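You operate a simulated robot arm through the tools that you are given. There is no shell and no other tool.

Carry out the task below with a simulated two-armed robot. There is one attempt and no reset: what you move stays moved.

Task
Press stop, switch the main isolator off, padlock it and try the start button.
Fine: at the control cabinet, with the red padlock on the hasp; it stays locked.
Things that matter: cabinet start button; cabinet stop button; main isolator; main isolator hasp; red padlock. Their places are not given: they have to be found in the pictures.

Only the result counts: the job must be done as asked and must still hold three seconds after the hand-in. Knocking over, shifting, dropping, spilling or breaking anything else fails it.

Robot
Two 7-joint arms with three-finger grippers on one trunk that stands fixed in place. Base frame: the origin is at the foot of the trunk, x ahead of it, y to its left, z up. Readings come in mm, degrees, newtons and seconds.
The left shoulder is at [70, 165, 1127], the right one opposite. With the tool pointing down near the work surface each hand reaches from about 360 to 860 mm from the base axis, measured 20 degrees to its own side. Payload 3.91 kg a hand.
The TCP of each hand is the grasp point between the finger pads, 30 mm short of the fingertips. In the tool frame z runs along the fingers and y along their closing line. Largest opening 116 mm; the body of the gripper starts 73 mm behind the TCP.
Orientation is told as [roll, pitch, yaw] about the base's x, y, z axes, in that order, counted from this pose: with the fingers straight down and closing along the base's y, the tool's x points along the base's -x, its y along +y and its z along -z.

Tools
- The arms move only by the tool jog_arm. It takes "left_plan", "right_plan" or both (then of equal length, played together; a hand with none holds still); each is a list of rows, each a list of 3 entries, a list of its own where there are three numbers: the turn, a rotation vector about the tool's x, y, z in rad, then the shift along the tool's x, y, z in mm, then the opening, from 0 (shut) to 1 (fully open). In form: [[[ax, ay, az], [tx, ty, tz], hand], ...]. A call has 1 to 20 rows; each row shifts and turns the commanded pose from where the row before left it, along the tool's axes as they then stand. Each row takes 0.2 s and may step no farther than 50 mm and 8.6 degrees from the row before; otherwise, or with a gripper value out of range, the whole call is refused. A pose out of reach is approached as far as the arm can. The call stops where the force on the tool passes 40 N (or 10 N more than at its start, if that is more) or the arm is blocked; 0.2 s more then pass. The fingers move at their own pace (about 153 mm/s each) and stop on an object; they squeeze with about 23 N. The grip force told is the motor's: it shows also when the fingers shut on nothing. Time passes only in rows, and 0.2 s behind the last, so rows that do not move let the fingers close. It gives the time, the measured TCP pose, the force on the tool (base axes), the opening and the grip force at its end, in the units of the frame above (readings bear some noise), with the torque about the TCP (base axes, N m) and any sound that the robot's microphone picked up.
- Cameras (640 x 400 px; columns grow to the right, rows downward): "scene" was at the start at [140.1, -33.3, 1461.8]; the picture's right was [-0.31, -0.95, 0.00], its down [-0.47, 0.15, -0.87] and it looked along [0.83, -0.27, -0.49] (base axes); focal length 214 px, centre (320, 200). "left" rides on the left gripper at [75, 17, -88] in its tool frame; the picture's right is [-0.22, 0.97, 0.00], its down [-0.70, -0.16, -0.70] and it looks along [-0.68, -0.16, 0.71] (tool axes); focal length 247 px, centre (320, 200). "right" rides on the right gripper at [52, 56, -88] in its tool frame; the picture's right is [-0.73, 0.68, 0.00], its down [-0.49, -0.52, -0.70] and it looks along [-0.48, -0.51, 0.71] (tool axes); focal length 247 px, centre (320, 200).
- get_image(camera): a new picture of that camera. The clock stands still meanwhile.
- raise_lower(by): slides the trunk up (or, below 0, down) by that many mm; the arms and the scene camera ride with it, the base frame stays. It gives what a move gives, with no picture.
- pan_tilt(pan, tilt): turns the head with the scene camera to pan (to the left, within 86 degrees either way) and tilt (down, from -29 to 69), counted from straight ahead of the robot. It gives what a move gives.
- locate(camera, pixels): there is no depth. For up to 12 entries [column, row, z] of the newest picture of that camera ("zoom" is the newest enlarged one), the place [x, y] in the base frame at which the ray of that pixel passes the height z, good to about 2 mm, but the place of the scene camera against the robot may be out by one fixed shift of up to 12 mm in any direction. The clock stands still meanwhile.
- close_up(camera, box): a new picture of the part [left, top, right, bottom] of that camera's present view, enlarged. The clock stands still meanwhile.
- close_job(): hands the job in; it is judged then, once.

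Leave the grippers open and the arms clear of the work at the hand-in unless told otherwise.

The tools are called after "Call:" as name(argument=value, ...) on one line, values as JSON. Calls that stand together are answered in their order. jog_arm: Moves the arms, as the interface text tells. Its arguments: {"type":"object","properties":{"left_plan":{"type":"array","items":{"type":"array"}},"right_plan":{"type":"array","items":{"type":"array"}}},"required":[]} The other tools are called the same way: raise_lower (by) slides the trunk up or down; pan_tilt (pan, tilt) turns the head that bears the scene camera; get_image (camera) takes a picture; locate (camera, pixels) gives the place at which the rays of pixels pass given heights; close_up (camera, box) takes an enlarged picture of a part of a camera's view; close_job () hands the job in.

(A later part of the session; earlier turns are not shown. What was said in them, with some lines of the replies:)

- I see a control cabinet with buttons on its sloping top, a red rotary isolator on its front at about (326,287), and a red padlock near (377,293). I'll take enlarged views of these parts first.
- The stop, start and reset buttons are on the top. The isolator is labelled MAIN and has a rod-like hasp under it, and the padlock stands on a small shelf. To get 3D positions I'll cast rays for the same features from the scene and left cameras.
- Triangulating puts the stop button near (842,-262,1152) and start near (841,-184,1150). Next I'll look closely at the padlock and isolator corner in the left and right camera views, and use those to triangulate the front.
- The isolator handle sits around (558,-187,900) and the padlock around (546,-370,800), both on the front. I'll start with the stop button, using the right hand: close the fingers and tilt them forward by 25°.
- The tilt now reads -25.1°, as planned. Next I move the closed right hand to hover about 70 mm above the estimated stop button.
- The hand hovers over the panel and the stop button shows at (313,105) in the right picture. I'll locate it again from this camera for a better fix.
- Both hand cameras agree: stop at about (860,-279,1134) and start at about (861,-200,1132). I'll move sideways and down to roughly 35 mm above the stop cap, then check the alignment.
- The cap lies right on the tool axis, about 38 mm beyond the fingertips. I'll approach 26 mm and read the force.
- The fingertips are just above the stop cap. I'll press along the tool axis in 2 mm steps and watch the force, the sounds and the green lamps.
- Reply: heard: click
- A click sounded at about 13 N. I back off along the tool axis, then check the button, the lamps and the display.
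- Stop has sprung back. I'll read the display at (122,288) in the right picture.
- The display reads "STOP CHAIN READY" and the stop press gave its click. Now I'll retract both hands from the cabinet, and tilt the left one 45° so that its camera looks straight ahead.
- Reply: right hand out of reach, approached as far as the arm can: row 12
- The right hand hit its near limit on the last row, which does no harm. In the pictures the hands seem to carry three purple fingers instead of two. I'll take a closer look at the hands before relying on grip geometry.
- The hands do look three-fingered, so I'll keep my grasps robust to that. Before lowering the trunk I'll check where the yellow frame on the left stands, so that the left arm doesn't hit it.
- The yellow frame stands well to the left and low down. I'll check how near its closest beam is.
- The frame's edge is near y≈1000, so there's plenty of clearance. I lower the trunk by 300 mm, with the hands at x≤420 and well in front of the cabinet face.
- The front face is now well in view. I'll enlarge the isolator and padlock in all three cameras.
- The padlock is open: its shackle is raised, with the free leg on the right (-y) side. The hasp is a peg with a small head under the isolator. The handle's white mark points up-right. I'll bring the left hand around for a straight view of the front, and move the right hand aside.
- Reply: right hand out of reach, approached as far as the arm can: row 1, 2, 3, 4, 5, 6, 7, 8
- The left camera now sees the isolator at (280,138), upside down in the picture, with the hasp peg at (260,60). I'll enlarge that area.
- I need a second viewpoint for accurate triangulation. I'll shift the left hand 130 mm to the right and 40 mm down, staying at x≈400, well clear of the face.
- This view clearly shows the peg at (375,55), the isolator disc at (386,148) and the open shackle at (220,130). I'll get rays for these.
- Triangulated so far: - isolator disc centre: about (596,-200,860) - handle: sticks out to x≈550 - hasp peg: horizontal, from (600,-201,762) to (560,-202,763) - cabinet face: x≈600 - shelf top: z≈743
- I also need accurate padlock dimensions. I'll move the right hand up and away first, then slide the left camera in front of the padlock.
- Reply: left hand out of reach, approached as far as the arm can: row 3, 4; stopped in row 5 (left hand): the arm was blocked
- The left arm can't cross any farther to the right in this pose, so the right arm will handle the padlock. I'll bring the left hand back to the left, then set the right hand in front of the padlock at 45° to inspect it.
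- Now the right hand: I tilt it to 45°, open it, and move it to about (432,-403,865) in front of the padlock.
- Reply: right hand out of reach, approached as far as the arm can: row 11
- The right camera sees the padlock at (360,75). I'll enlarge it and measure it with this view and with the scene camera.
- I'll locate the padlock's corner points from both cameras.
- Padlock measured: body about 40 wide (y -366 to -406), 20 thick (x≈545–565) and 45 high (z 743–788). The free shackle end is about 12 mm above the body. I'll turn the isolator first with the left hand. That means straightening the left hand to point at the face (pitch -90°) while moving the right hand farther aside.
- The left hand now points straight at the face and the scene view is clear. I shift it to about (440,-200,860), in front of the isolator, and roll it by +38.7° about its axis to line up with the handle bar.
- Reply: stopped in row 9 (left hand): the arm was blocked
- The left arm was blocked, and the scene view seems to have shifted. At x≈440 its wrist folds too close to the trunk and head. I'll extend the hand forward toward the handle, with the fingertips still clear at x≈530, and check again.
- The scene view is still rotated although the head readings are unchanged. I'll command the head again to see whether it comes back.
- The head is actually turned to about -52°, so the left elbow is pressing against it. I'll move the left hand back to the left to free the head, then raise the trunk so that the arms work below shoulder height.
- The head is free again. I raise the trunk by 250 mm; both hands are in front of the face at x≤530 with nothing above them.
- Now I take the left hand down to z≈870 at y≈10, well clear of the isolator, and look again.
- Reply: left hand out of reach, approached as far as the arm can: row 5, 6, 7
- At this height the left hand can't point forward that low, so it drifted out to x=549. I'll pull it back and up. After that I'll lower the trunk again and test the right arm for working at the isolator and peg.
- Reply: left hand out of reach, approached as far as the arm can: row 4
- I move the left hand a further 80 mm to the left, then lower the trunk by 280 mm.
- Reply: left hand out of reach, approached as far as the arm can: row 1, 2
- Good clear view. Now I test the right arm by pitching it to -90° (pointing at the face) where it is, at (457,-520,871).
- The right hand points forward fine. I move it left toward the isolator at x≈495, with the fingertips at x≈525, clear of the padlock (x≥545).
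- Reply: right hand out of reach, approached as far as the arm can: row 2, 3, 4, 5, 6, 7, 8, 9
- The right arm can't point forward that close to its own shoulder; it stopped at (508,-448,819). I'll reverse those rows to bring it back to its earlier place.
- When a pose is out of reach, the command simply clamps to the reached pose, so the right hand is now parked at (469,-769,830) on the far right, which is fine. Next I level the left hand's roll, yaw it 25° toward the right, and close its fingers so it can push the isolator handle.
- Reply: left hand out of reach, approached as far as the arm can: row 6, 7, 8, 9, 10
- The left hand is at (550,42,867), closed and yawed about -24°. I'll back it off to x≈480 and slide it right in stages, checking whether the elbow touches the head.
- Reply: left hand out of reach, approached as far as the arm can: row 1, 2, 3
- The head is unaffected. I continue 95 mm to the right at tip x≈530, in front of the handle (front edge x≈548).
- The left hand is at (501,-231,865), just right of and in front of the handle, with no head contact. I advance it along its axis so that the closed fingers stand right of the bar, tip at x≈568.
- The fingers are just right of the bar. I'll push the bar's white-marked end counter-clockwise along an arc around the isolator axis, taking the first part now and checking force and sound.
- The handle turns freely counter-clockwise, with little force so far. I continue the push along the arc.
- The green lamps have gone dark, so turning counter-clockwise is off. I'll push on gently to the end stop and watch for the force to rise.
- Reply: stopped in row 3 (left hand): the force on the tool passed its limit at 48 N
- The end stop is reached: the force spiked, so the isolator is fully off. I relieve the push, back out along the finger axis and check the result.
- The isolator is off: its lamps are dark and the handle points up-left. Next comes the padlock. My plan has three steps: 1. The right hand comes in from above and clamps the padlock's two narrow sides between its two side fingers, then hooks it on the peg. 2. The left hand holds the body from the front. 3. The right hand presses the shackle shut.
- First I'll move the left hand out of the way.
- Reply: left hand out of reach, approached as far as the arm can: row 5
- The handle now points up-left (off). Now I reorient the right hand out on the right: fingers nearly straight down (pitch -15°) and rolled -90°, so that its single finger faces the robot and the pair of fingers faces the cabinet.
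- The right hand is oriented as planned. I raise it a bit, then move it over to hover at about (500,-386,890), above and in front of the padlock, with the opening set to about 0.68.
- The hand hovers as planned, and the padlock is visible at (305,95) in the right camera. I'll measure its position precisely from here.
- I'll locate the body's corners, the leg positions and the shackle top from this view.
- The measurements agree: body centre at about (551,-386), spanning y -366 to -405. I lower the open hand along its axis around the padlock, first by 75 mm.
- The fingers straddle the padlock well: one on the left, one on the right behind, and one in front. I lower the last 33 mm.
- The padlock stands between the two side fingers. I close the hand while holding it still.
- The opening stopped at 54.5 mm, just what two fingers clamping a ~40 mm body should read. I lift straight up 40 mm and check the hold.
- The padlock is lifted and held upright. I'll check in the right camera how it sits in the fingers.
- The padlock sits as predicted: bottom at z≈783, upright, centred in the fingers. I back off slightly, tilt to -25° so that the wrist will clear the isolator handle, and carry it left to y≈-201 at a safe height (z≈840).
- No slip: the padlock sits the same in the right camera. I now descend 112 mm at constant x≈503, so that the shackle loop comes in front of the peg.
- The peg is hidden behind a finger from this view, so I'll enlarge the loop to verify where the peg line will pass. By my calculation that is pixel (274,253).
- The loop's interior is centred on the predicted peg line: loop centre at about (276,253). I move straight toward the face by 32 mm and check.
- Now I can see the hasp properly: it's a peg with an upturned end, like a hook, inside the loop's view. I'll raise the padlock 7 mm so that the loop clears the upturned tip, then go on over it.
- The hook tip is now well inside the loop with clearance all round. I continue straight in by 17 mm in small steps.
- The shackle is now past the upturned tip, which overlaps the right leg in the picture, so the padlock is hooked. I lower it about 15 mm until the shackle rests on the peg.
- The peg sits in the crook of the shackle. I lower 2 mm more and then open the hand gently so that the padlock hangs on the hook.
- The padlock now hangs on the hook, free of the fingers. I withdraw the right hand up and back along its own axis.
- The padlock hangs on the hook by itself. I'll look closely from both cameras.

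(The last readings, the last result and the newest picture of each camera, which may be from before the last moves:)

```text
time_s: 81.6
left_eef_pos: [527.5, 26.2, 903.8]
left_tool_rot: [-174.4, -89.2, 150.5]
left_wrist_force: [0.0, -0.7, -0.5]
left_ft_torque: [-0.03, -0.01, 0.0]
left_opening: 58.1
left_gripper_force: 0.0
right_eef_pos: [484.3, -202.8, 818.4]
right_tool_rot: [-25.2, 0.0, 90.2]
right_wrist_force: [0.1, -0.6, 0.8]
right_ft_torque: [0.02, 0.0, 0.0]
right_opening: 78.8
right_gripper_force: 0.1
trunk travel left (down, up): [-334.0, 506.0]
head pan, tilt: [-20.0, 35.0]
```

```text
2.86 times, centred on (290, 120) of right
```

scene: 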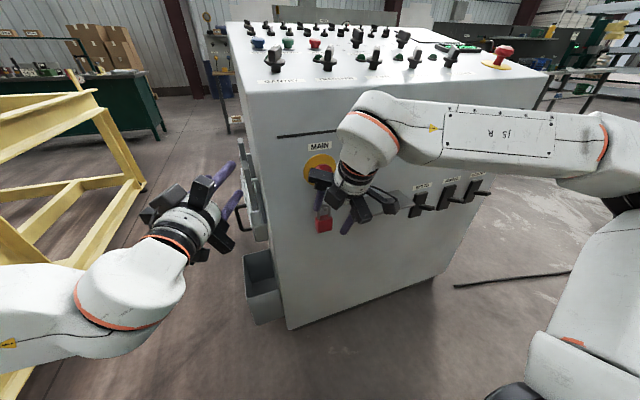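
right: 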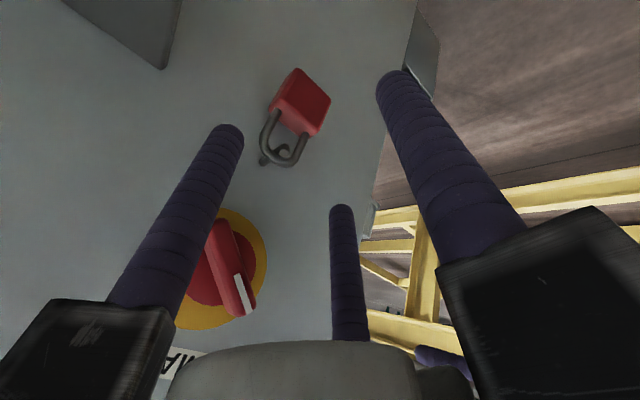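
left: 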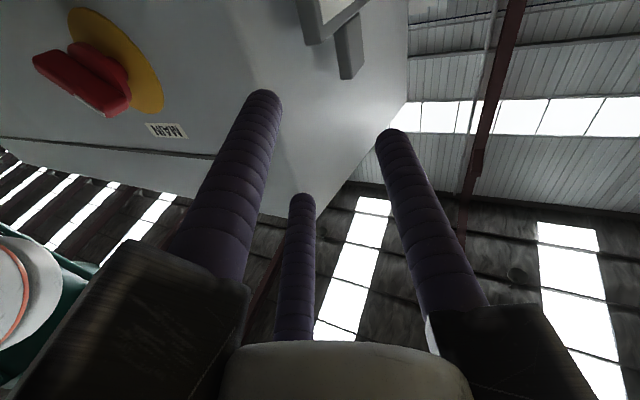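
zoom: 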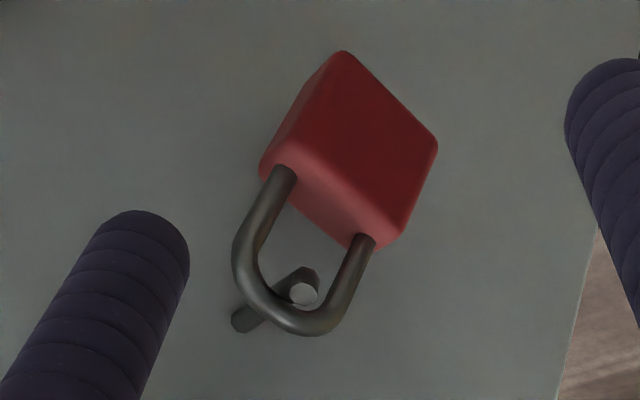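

I'd like to see whether the free leg of the shackle still stands clear of the body, so I'll zoom in further.

Call:
close_up(camera="scene", box=[318, 190, 346, 216])

Call:
close_up(camera="right", box=[250, 90, 330, 170])

```text
15.38 times, centred on (332, 203) of scene
```

zoom: 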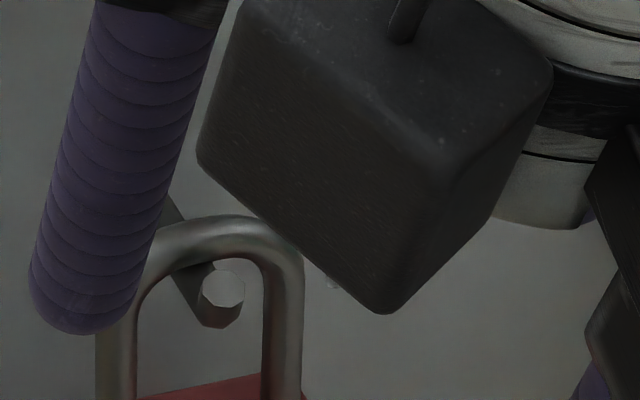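

```text
5.00 times, centred on (290, 130) of right
```

zoom: 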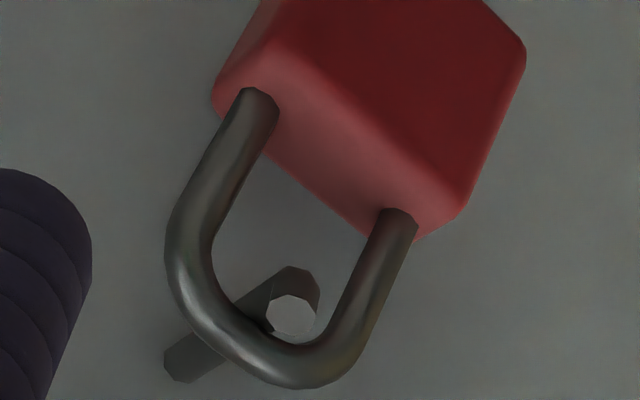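

From this angle the shackle might already be closer to the body than before. I'll move the right hand aside for an unobstructed look.

Call:
jog_arm(right_plan=[[[0, 0, 0], [30, 0, -20], 0.68], [[0, 0, 0], [35, 0, -20], 0.68], [[0, 0, 0], [40, 0, -10], 0.68], [[0, 0, 0], [40, 0, 0], 0.68], [[0, 0, 0], [0, 0, 0], 0.68]])

Call:
close_up(camera="scene", box=[290, 140, 390, 240])

Call:
close_up(camera="scene", box=[310, 190, 350, 240])

```text
time_s: 82.8
left_eef_pos: [528.1, 26.4, 902.9]
left_tool_rot: [-173.9, -89.2, 150.0]
left_wrist_force: [-0.6, 0.7, -0.3]
left_ft_torque: [-0.02, 0.01, -0.01]
left_opening: 58.3
left_gripper_force: 0.1
right_eef_pos: [461.8, -347.5, 864.7]
right_tool_rot: [-25.1, 0.0, 90.1]
right_wrist_force: [-0.3, -0.2, -0.4]
right_ft_torque: [0.01, 0.02, 0.03]
right_opening: 79.0
right_gripper_force: 0.1
trunk travel left (down, up): [-334.0, 506.0]
head pan, tilt: [-20.0, 35.0]
```

```text
4.00 times, centred on (340, 190) of scene
```

zoom: 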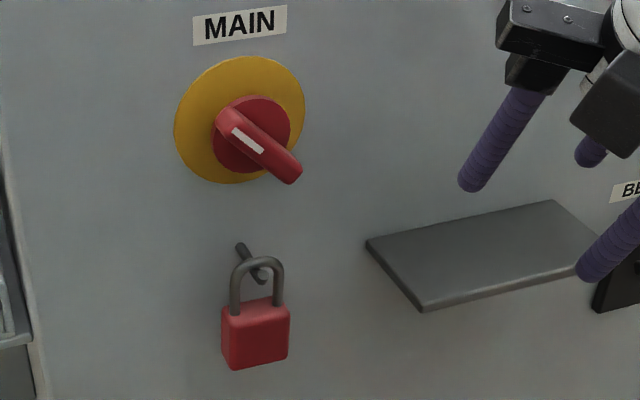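

```text
8.00 times, centred on (330, 215) of scene
```

zoom: 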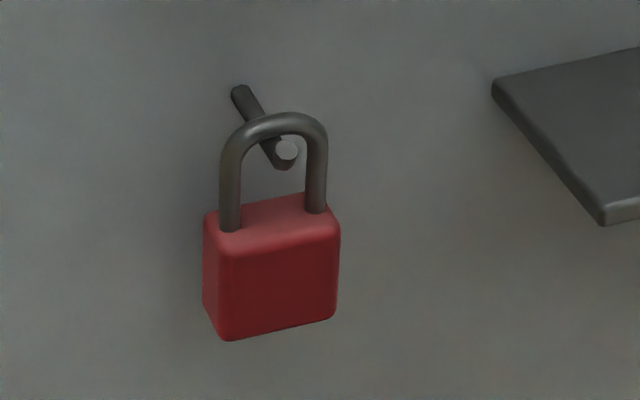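

The padlock hangs over the hook behind its upturned tip, and both shackle legs are now seated in the body: it has snapped shut. Next is the try-start. I move the right hand away to the right, close its fingers and undo the roll.

Call:
jog_arm(right_plan=[[[0, 0, 0], [30, 0, -15], 0], [[0, 0, 0], [30, 0, -15], 0], [[0, 0, 0], [20, 0, 0], 0], [[0, 0, 0.1428], [0, 0, 0], 0], [[0, 0, 0.1428], [0, 0, 0], 0], [[0, 0, 0.1428], [0, 0, 0], 0], [[0, 0, 0.1428], [0, 0, 0], 0], [[0, 0, 0.1428], [0, 0, 0], 0], [[0, 0, 0.1428], [0, 0, 0], 0], [[0, 0, 0.1428], [0, 0, 0], 0], [[0, 0, 0.1428], [0, 0, 0], 0], [[0, 0, 0.1428], [0, 0, 0], 0], [[0, 0, 0.1428], [0, 0, 0], 0], [[0, 0, 0.1428], [0, 0, 0], 0], [[0, 0, 0], [0, 0, 0], 0]])

Call:
get_image(camera="scene")

```text
time_s: 86.0
left_eef_pos: [527.4, 25.8, 902.4]
left_tool_rot: [-174.9, -89.1, 150.9]
left_wrist_force: [0.2, 0.2, 0.2]
left_ft_torque: [-0.03, -0.01, -0.01]
left_opening: 58.2
left_gripper_force: 0.0
right_eef_pos: [448.9, -427.7, 891.1]
right_tool_rot: [0.1, -25.1, 0.0]
right_wrist_force: [0.7, 0.6, 0.1]
right_ft_torque: [-0.01, 0.04, -0.01]
right_opening: 9.3
right_gripper_force: 23.1
trunk travel left (down, up): [-334.0, 506.0]
head pan, tilt: [-20.0, 35.0]
```

```text
taken
```

scene: 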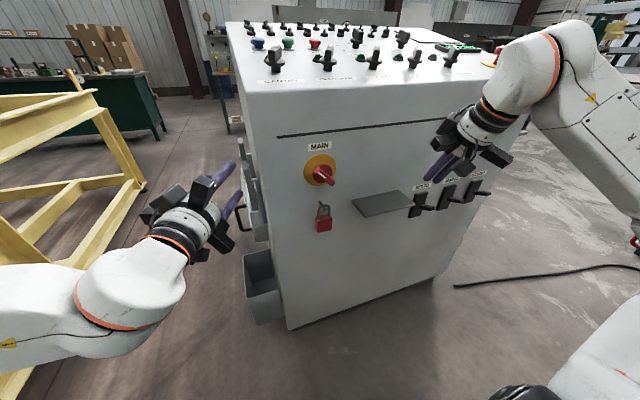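

I'll recheck the padlock before raising the trunk.

Call:
close_up(camera="scene", box=[305, 190, 345, 240])

Call:
raise_lower(by=334)

Call:
get_image(camera="scene")

```text
8.00 times, centred on (325, 215) of scene
```

zoom: 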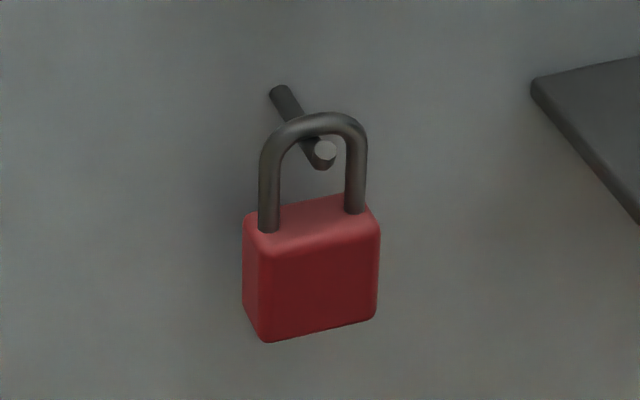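

```text
time_s: 89.3
left_eef_pos: [527.6, 26.0, 1236.0]
left_tool_rot: [-175.0, -89.1, 151.0]
left_wrist_force: [0.2, -0.1, 0.3]
left_ft_torque: [-0.02, 0.01, -0.03]
left_opening: 58.0
left_gripper_force: 0.0
right_eef_pos: [449.7, -425.8, 1224.9]
right_tool_rot: [0.1, -25.2, 0.1]
right_wrist_force: [0.3, 0.4, -0.4]
right_ft_torque: [-0.02, -0.02, 0.0]
right_opening: 9.3
right_gripper_force: 22.8
trunk travel left (down, up): [-668.0, 172.0]
head pan, tilt: [-20.0, 35.0]
```

```text
taken
```

scene: 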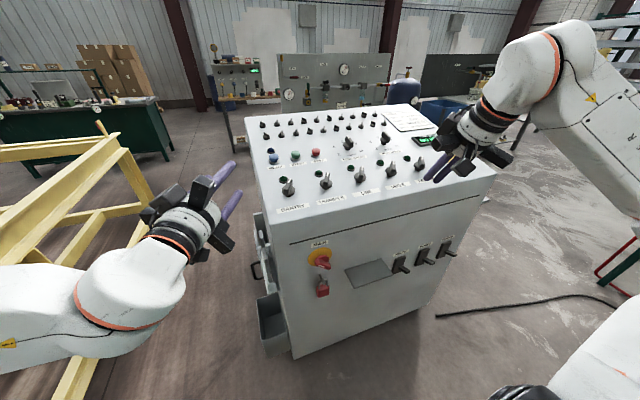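

The padlock is locked and steady. With the trunk back up, I take the closed right hand up and over the panel to hover above the start button at about (809,-199,1239).

Call:
jog_arm(right_plan=[[[0, 0, 0], [-30, 21, -5.3], 0], [[0, 0, 0], [-30, 21, -5.3], 0], [[0, 0, 0], [-30, 21, -5.3], 0], [[0, 0, 0], [-30, 21, -5.3], 0], [[0, 0, 0], [-30, 21, -5.3], 0], [[0, 0, 0], [-30, 21, -5.3], 0], [[0, 0, 0], [-21.6, 14.4, 24.4], 0], [[0, 0, 0], [-21.6, 14.4, 24.4], 0], [[0, 0, 0], [-21.6, 14.4, 24.4], 0], [[0, 0, 0], [-21.6, 14.4, 24.4], 0], [[0, 0, 0], [-21.6, 14.4, 24.4], 0], [[0, 0, 0], [-21.6, 14.4, 24.4], 0], [[0, 0, 0], [-21.6, 14.4, 24.4], 0], [[0, 0, 0], [0, 0, 0], 0]])

Call:
get_image(camera="right")

Call:
close_up(camera="scene", box=[250, 110, 400, 210])

```text
time_s: 92.3
left_eef_pos: [526.4, 25.2, 1238.8]
left_tool_rot: [-178.6, -89.2, 154.8]
left_wrist_force: [0.9, -0.2, -0.8]
left_ft_torque: [0.0, 0.02, -0.02]
left_opening: 57.8
left_gripper_force: 0.0
right_eef_pos: [806.7, -199.7, 1240.4]
right_tool_rot: [0.0, -25.3, 0.2]
right_wrist_force: [0.0, 0.0, -0.4]
right_ft_torque: [0.0, -0.03, -0.01]
right_opening: 9.5
right_gripper_force: 23.0
trunk travel left (down, up): [-668.0, 172.0]
head pan, tilt: [-20.0, 35.0]
```

```text
taken
```

right: 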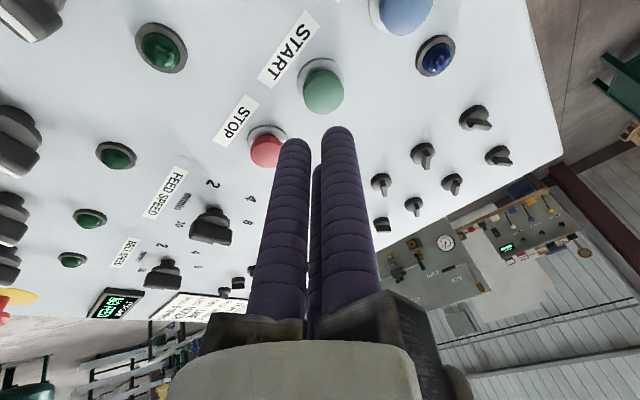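

```text
4.00 times, centred on (325, 160) of scene
```

zoom: 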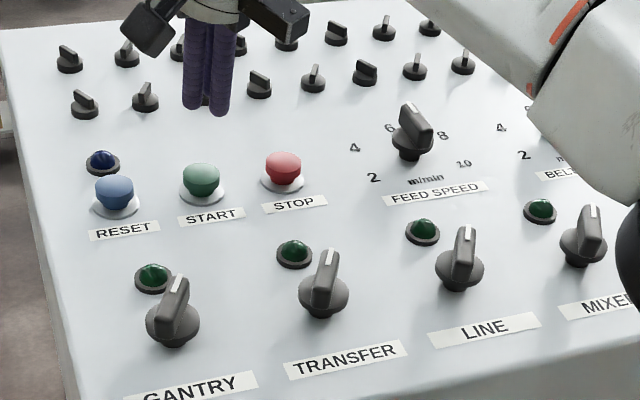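

The start button lies right on the tool axis, about 80 mm ahead at pixel (323,92). I approach 62 mm and then verify.

Call:
jog_arm(right_plan=[[[0, 0, 0], [0, 0, 22], 0], [[0, 0, 0], [0, 0, 22], 0], [[0, 0, 0], [0, 0, 18], 0], [[0, 0, 0], [0, 0, 0], 0]])

Call:
close_up(camera="right", box=[240, 0, 440, 180])

Call:
close_up(camera="scene", box=[250, 110, 400, 210])

```text
time_s: 93.3
left_eef_pos: [526.9, 26.5, 1237.6]
left_tool_rot: [-175.5, -89.1, 151.6]
left_wrist_force: [-0.4, 0.3, 0.4]
left_ft_torque: [-0.01, 0.0, 0.05]
left_opening: 57.9
left_gripper_force: 0.0
right_eef_pos: [835.4, -200.0, 1185.2]
right_tool_rot: [-0.1, -25.4, 0.1]
right_wrist_force: [0.6, 0.1, 0.0]
right_ft_torque: [0.01, 0.0, 0.0]
right_opening: 9.5
right_gripper_force: 23.3
trunk travel left (down, up): [-668.0, 172.0]
head pan, tilt: [-20.0, 35.0]
```

```text
2.22 times, centred on (340, 90) of right
```

zoom: 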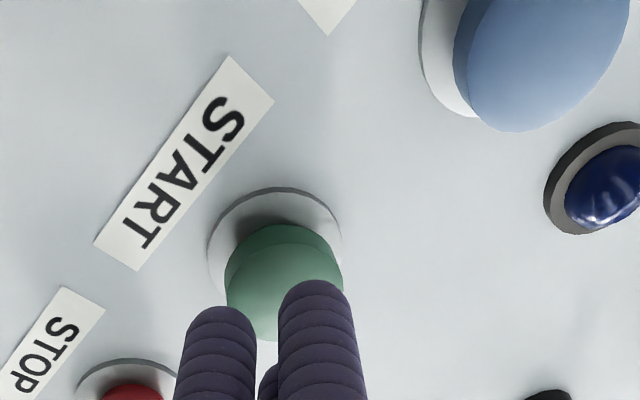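

```text
4.00 times, centred on (325, 160) of scene
```

zoom: 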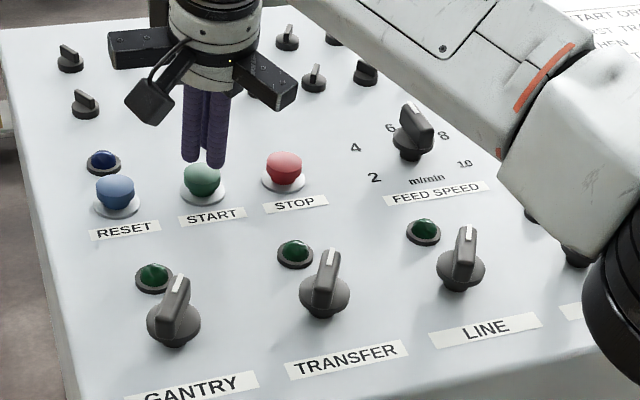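

It's well aligned over start. I press with small steps, stopping on force.

Call:
jog_arm(right_plan=[[[0, 0, 0], [0, 0, 8], 0], [[0, 0, 0], [0, 0, 4], 0], [[0, 0, 0], [0, 0, 2.5], 0], [[0, 0, 0], [0, 0, 2.5], 0], [[0, 0, 0], [0, 0, 2.5], 0], [[0, 0, 0], [0, 0, 2.5], 0], [[0, 0, 0], [0, 0, 2.5], 0], [[0, 0, 0], [0, 0, 2.5], 0]])

Call:
close_up(camera="scene", box=[250, 110, 400, 210])

```text
time_s: 95.1
left_eef_pos: [526.7, 25.7, 1238.6]
left_tool_rot: [-176.6, -89.1, 152.7]
left_wrist_force: [0.4, -0.4, 0.2]
left_ft_torque: [-0.02, -0.01, 0.02]
left_opening: 57.8
left_gripper_force: 0.1
right_eef_pos: [844.9, -198.8, 1161.1]
right_tool_rot: [0.1, -25.3, 0.2]
right_wrist_force: [-4.1, -0.3, 4.1]
right_ft_torque: [-0.1, 0.13, -0.03]
right_opening: 9.0
right_gripper_force: 23.0
trunk travel left (down, up): [-668.0, 172.0]
head pan, tilt: [-20.0, 35.0]
heard: click
```

```text
4.00 times, centred on (325, 160) of scene
```

zoom: 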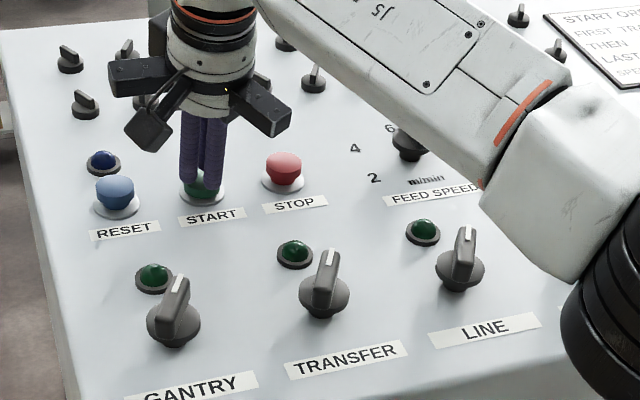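

A click sounded and the lamps stay dark, so the start is dead. I retract the hand from the button straight back along its axis.

Call:
jog_arm(right_plan=[[[0, 0, 0], [0, 0, -15], 0], [[0, 0, 0], [0, 0, -40], 0], [[0, 0, 0], [0, 0, -45], 0], [[0, 0, 0], [20, -12, -30], 0], [[0, 0, 0], [35, -15, -20], 0], [[0, 0, 0], [35, -20, -20], 0], [[0, 0, 0], [35, -20, -20], 0], [[0, 0, 0], [35, -25, -10], 0], [[0, 0, 0], [35, -25, -5], 0], [[0, 0, 0], [35, -25, -5], 0.5], [[0, 0, 0], [0, 0, 0], 1], [[0, 0, 0], [0, 0, 0], 1]])

Call:
get_image(camera="scene")

Call:
close_up(camera="scene", box=[290, 220, 400, 320])

Call:
close_up(camera="scene", box=[250, 100, 470, 220])

```text
time_s: 97.7
left_eef_pos: [527.7, 26.3, 1237.7]
left_tool_rot: [-176.2, -89.2, 152.3]
left_wrist_force: [0.4, 0.1, -0.4]
left_ft_torque: [0.02, -0.02, 0.03]
left_opening: 58.3
left_gripper_force: 0.1
right_eef_pos: [548.1, -340.8, 1252.6]
right_tool_rot: [0.2, -25.3, 0.0]
right_wrist_force: [0.7, 0.1, 0.3]
right_ft_torque: [0.01, -0.02, 0.0]
right_opening: 116.0
right_gripper_force: 0.1
trunk travel left (down, up): [-668.0, 172.0]
head pan, tilt: [-20.0, 35.0]
```

```text
taken
```

scene: 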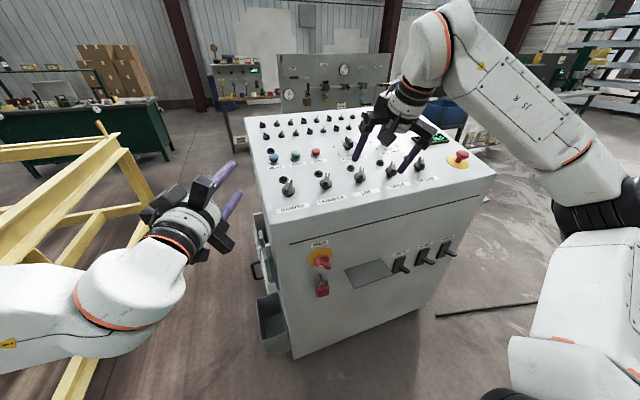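

```text
4.00 times, centred on (345, 270) of scene
```

zoom: 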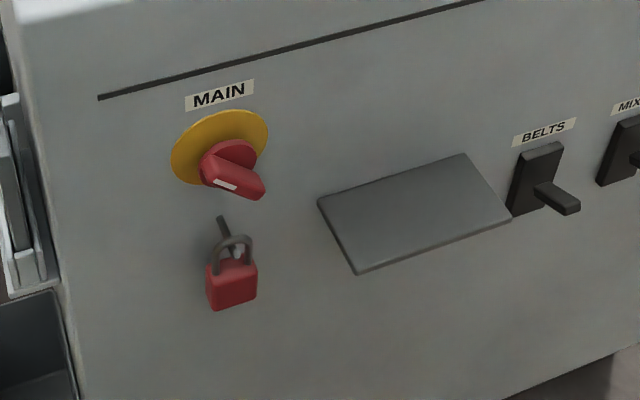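

```text
2.91 times, centred on (360, 160) of scene
```

zoom: 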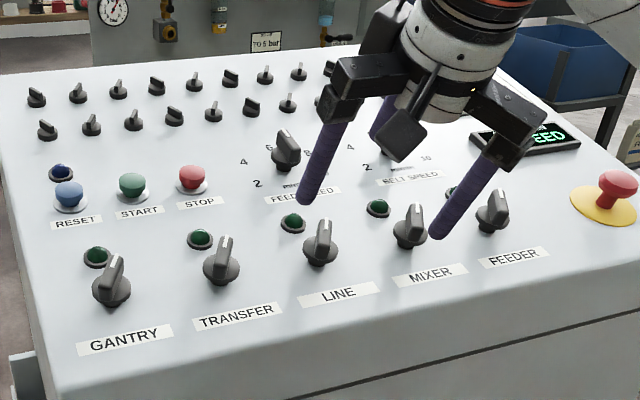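

The lamps remain off, the handle is off, and the padlock is locked on the hasp. I clear both arms away, open both grippers, and read the display.

Call:
jog_arm(right_plan=[[[0, 0, 0], [18.6, -20, -25.2], 1], [[0, 0, 0], [18.6, -20, -25.2], 1], [[0, 0, 0], [18.6, -20, -25.2], 1], [[0, 0, 0], [0, 0, 0], 1], [[0, 0, 0], [0, 0, 0], 1]], left_plan=[[[0, 0, 0], [0, 27, -12], 1], [[0, 0, 0], [0, 27, -12], 1], [[0, 0, 0], [0, 0, 0], 1], [[0, 0, 0], [0, 0, 0], 1], [[0, 0, 0], [0, 0, 0], 1]])

Call:
get_image(camera="scene")

Call:
close_up(camera="scene", box=[385, 115, 455, 160])

Call:
close_up(camera="scene", box=[295, 235, 355, 305])

```text
time_s: 98.9
left_eef_pos: [544.4, 79.5, 1245.9]
left_tool_rot: [-174.4, -89.3, 150.4]
left_wrist_force: [-0.6, 0.1, 0.7]
left_ft_torque: [0.02, -0.01, 0.06]
left_opening: 116.0
left_gripper_force: 0.1
left hand out of reach, approached as far as the arm can: row 1, 2
right_eef_pos: [464.8, -402.5, 1296.2]
right_tool_rot: [0.1, -25.2, 0.1]
right_wrist_force: [-0.4, -0.3, -0.3]
right_ft_torque: [0.02, -0.01, -0.01]
right_opening: 116.1
right_gripper_force: 0.0
trunk travel left (down, up): [-668.0, 172.0]
head pan, tilt: [-20.0, 35.0]
```

```text
taken
```

scene: 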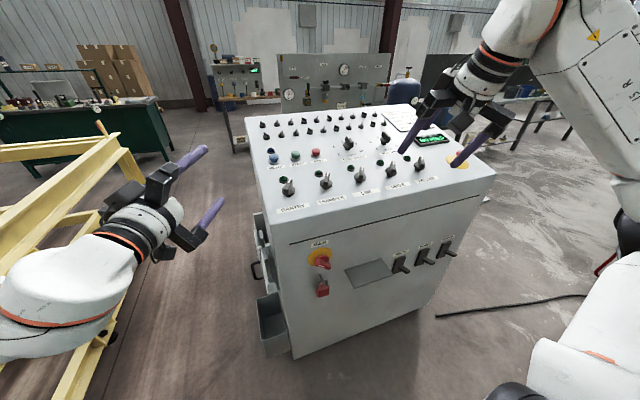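

```text
8.89 times, centred on (420, 138) of scene
```

zoom: 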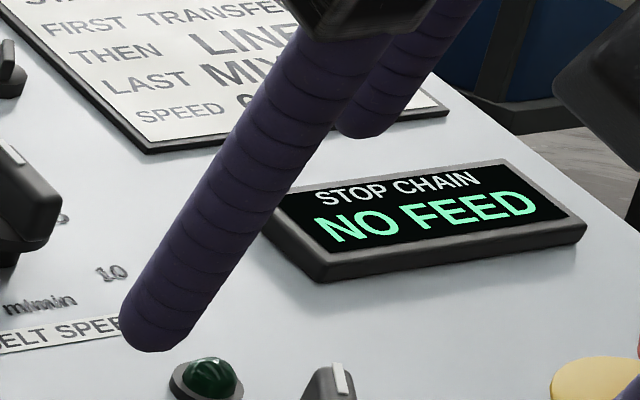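

```text
5.71 times, centred on (325, 270) of scene
```

zoom: 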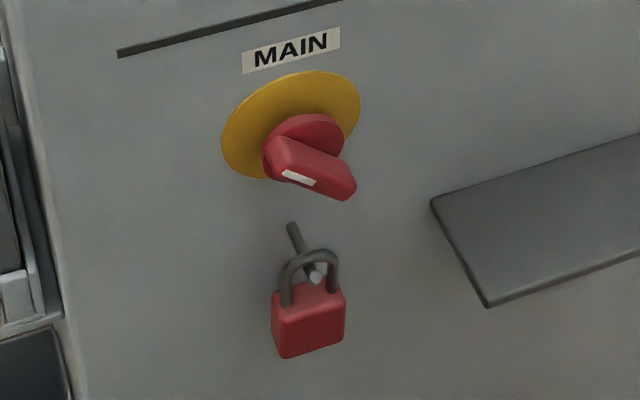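

The display reads "STOP CHAIN – NO FEED", so the try-start proved the machine dead. Before handing in, I want one more look at the shackle from lower down to be sure both legs are in the body. Both arms are clear, so I lower the trunk 334 mm.

Call:
raise_lower(by=-334)

Call:
get_image(camera="scene")

Call:
close_up(camera="scene", box=[308, 192, 340, 216])

Call:
close_up(camera="scene", box=[300, 190, 348, 238])

```text
time_s: 102.2
left_eef_pos: [544.0, 80.7, 911.1]
left_tool_rot: [-174.3, -89.3, 150.2]
left_wrist_force: [-0.3, 0.0, 0.3]
left_ft_torque: [0.01, 0.01, -0.01]
left_opening: 115.9
left_gripper_force: 0.1
right_eef_pos: [465.6, -402.1, 962.1]
right_tool_rot: [0.0, -25.1, 0.0]
right_wrist_force: [0.2, -0.8, -0.9]
right_ft_torque: [-0.06, 0.0, 0.04]
right_opening: 116.1
right_gripper_force: 0.1
trunk travel left (down, up): [-334.0, 506.0]
head pan, tilt: [-20.0, 35.0]
```

```text
taken
```

scene: 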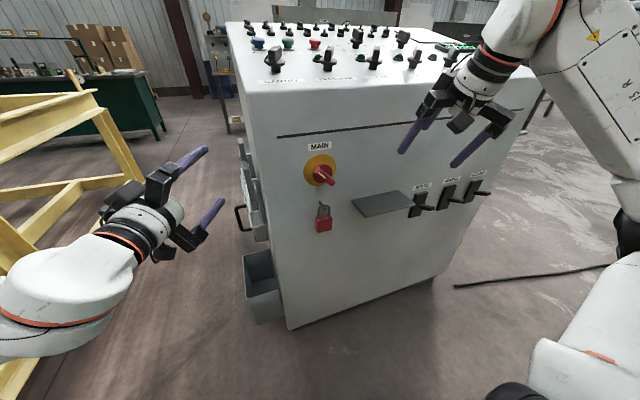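

```text
16.00 times, centred on (324, 204) of scene
```

zoom: 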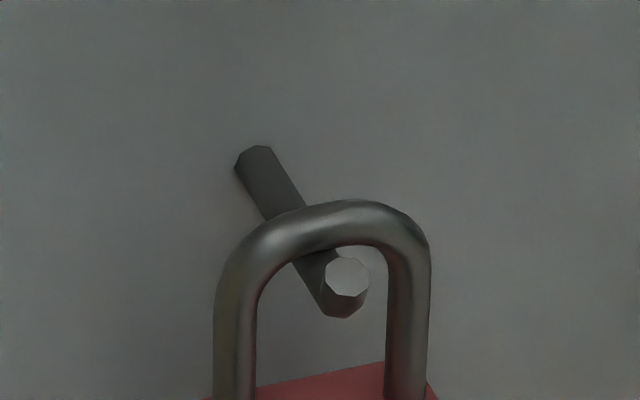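

```text
8.33 times, centred on (324, 214) of scene
```

zoom: 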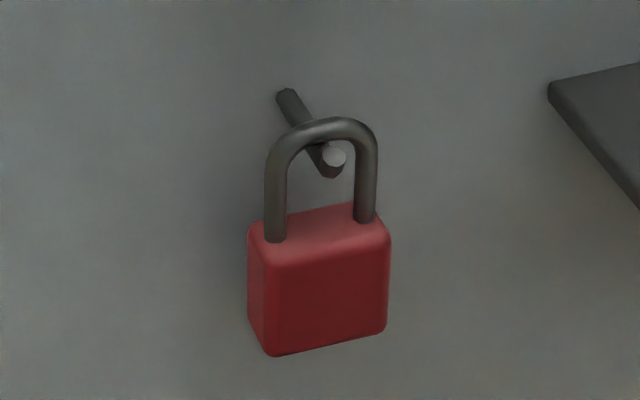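

Seen from here, both shackle legs run into the body and the loop passes behind the hook's upturned tip, so it's shut. I move the right hand further to the right, clear of the work, with both grippers open.

Call:
jog_arm(right_plan=[[[0, 0, 0], [0, -40, 0], 1], [[0, 0, 0], [0, -40, 0], 1], [[0, 0, 0], [0, -40, 0], 1], [[0, 0, 0], [0, -40, 0], 1], [[0, 0, 0], [0, -40, 0], 1], [[0, 0, 0], [0, 0, 0], 1]])

Call:
get_image(camera="scene")

```text
time_s: 103.6
left_eef_pos: [544.7, 79.3, 910.7]
left_tool_rot: [-173.7, -89.4, 149.8]
left_wrist_force: [-0.4, -0.5, 0.6]
left_ft_torque: [0.04, 0.0, 0.0]
left_opening: 116.0
left_gripper_force: 0.1
right_eef_pos: [465.3, -599.3, 961.5]
right_tool_rot: [0.0, -25.2, 0.0]
right_wrist_force: [0.0, 0.8, -0.4]
right_ft_torque: [0.01, 0.01, 0.0]
right_opening: 116.1
right_gripper_force: 0.1
trunk travel left (down, up): [-334.0, 506.0]
head pan, tilt: [-20.0, 35.0]
```

```text
taken
```

scene: 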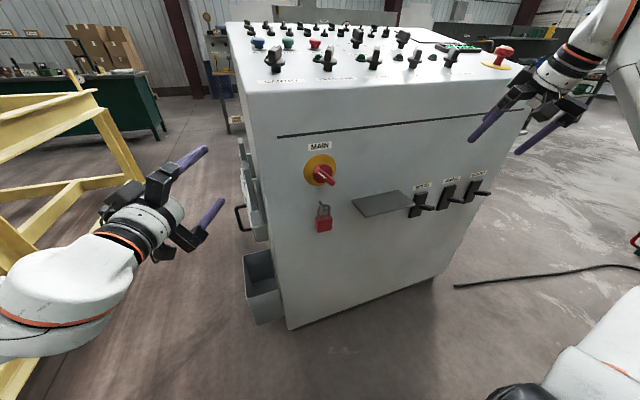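

Stop was pressed, and the isolator is off with its lamps dark. The red padlock hangs shut on the hasp, and the try-start gave "NO FEED". Both arms are clear with the grippers open and nothing else is disturbed, so I hand the job in.

Call:
close_job()

```text
The job is handed in.
```

The lockout is finished and handed in. I don't have the verdict on it.

- **Stop:** I pressed the stop button and heard it click.
- **Isolator:** I turned the main isolator counter-clockwise to its end stop. The green lamps on the panel went dark.
- **Padlock:** The red padlock hangs on the hasp, behind the hook's upturned tip. I never pressed the shackle shut. It closed as I lowered the padlock onto the hook, and I heard no click. In the last close-ups both shackle legs run into the body, but I didn't tug it to test the lock.
- **Start button:** I pressed it after locking and heard it click. The lamps stayed dark and the display read "STOP CHAIN – NO FEED".

While I was positioning the left arm, its elbow pushed the robot's own head to one side. The head came back when I moved the arm, and I saw nothing else knocked or moved. Both grippers are open and both arms are clear of the cabinet.
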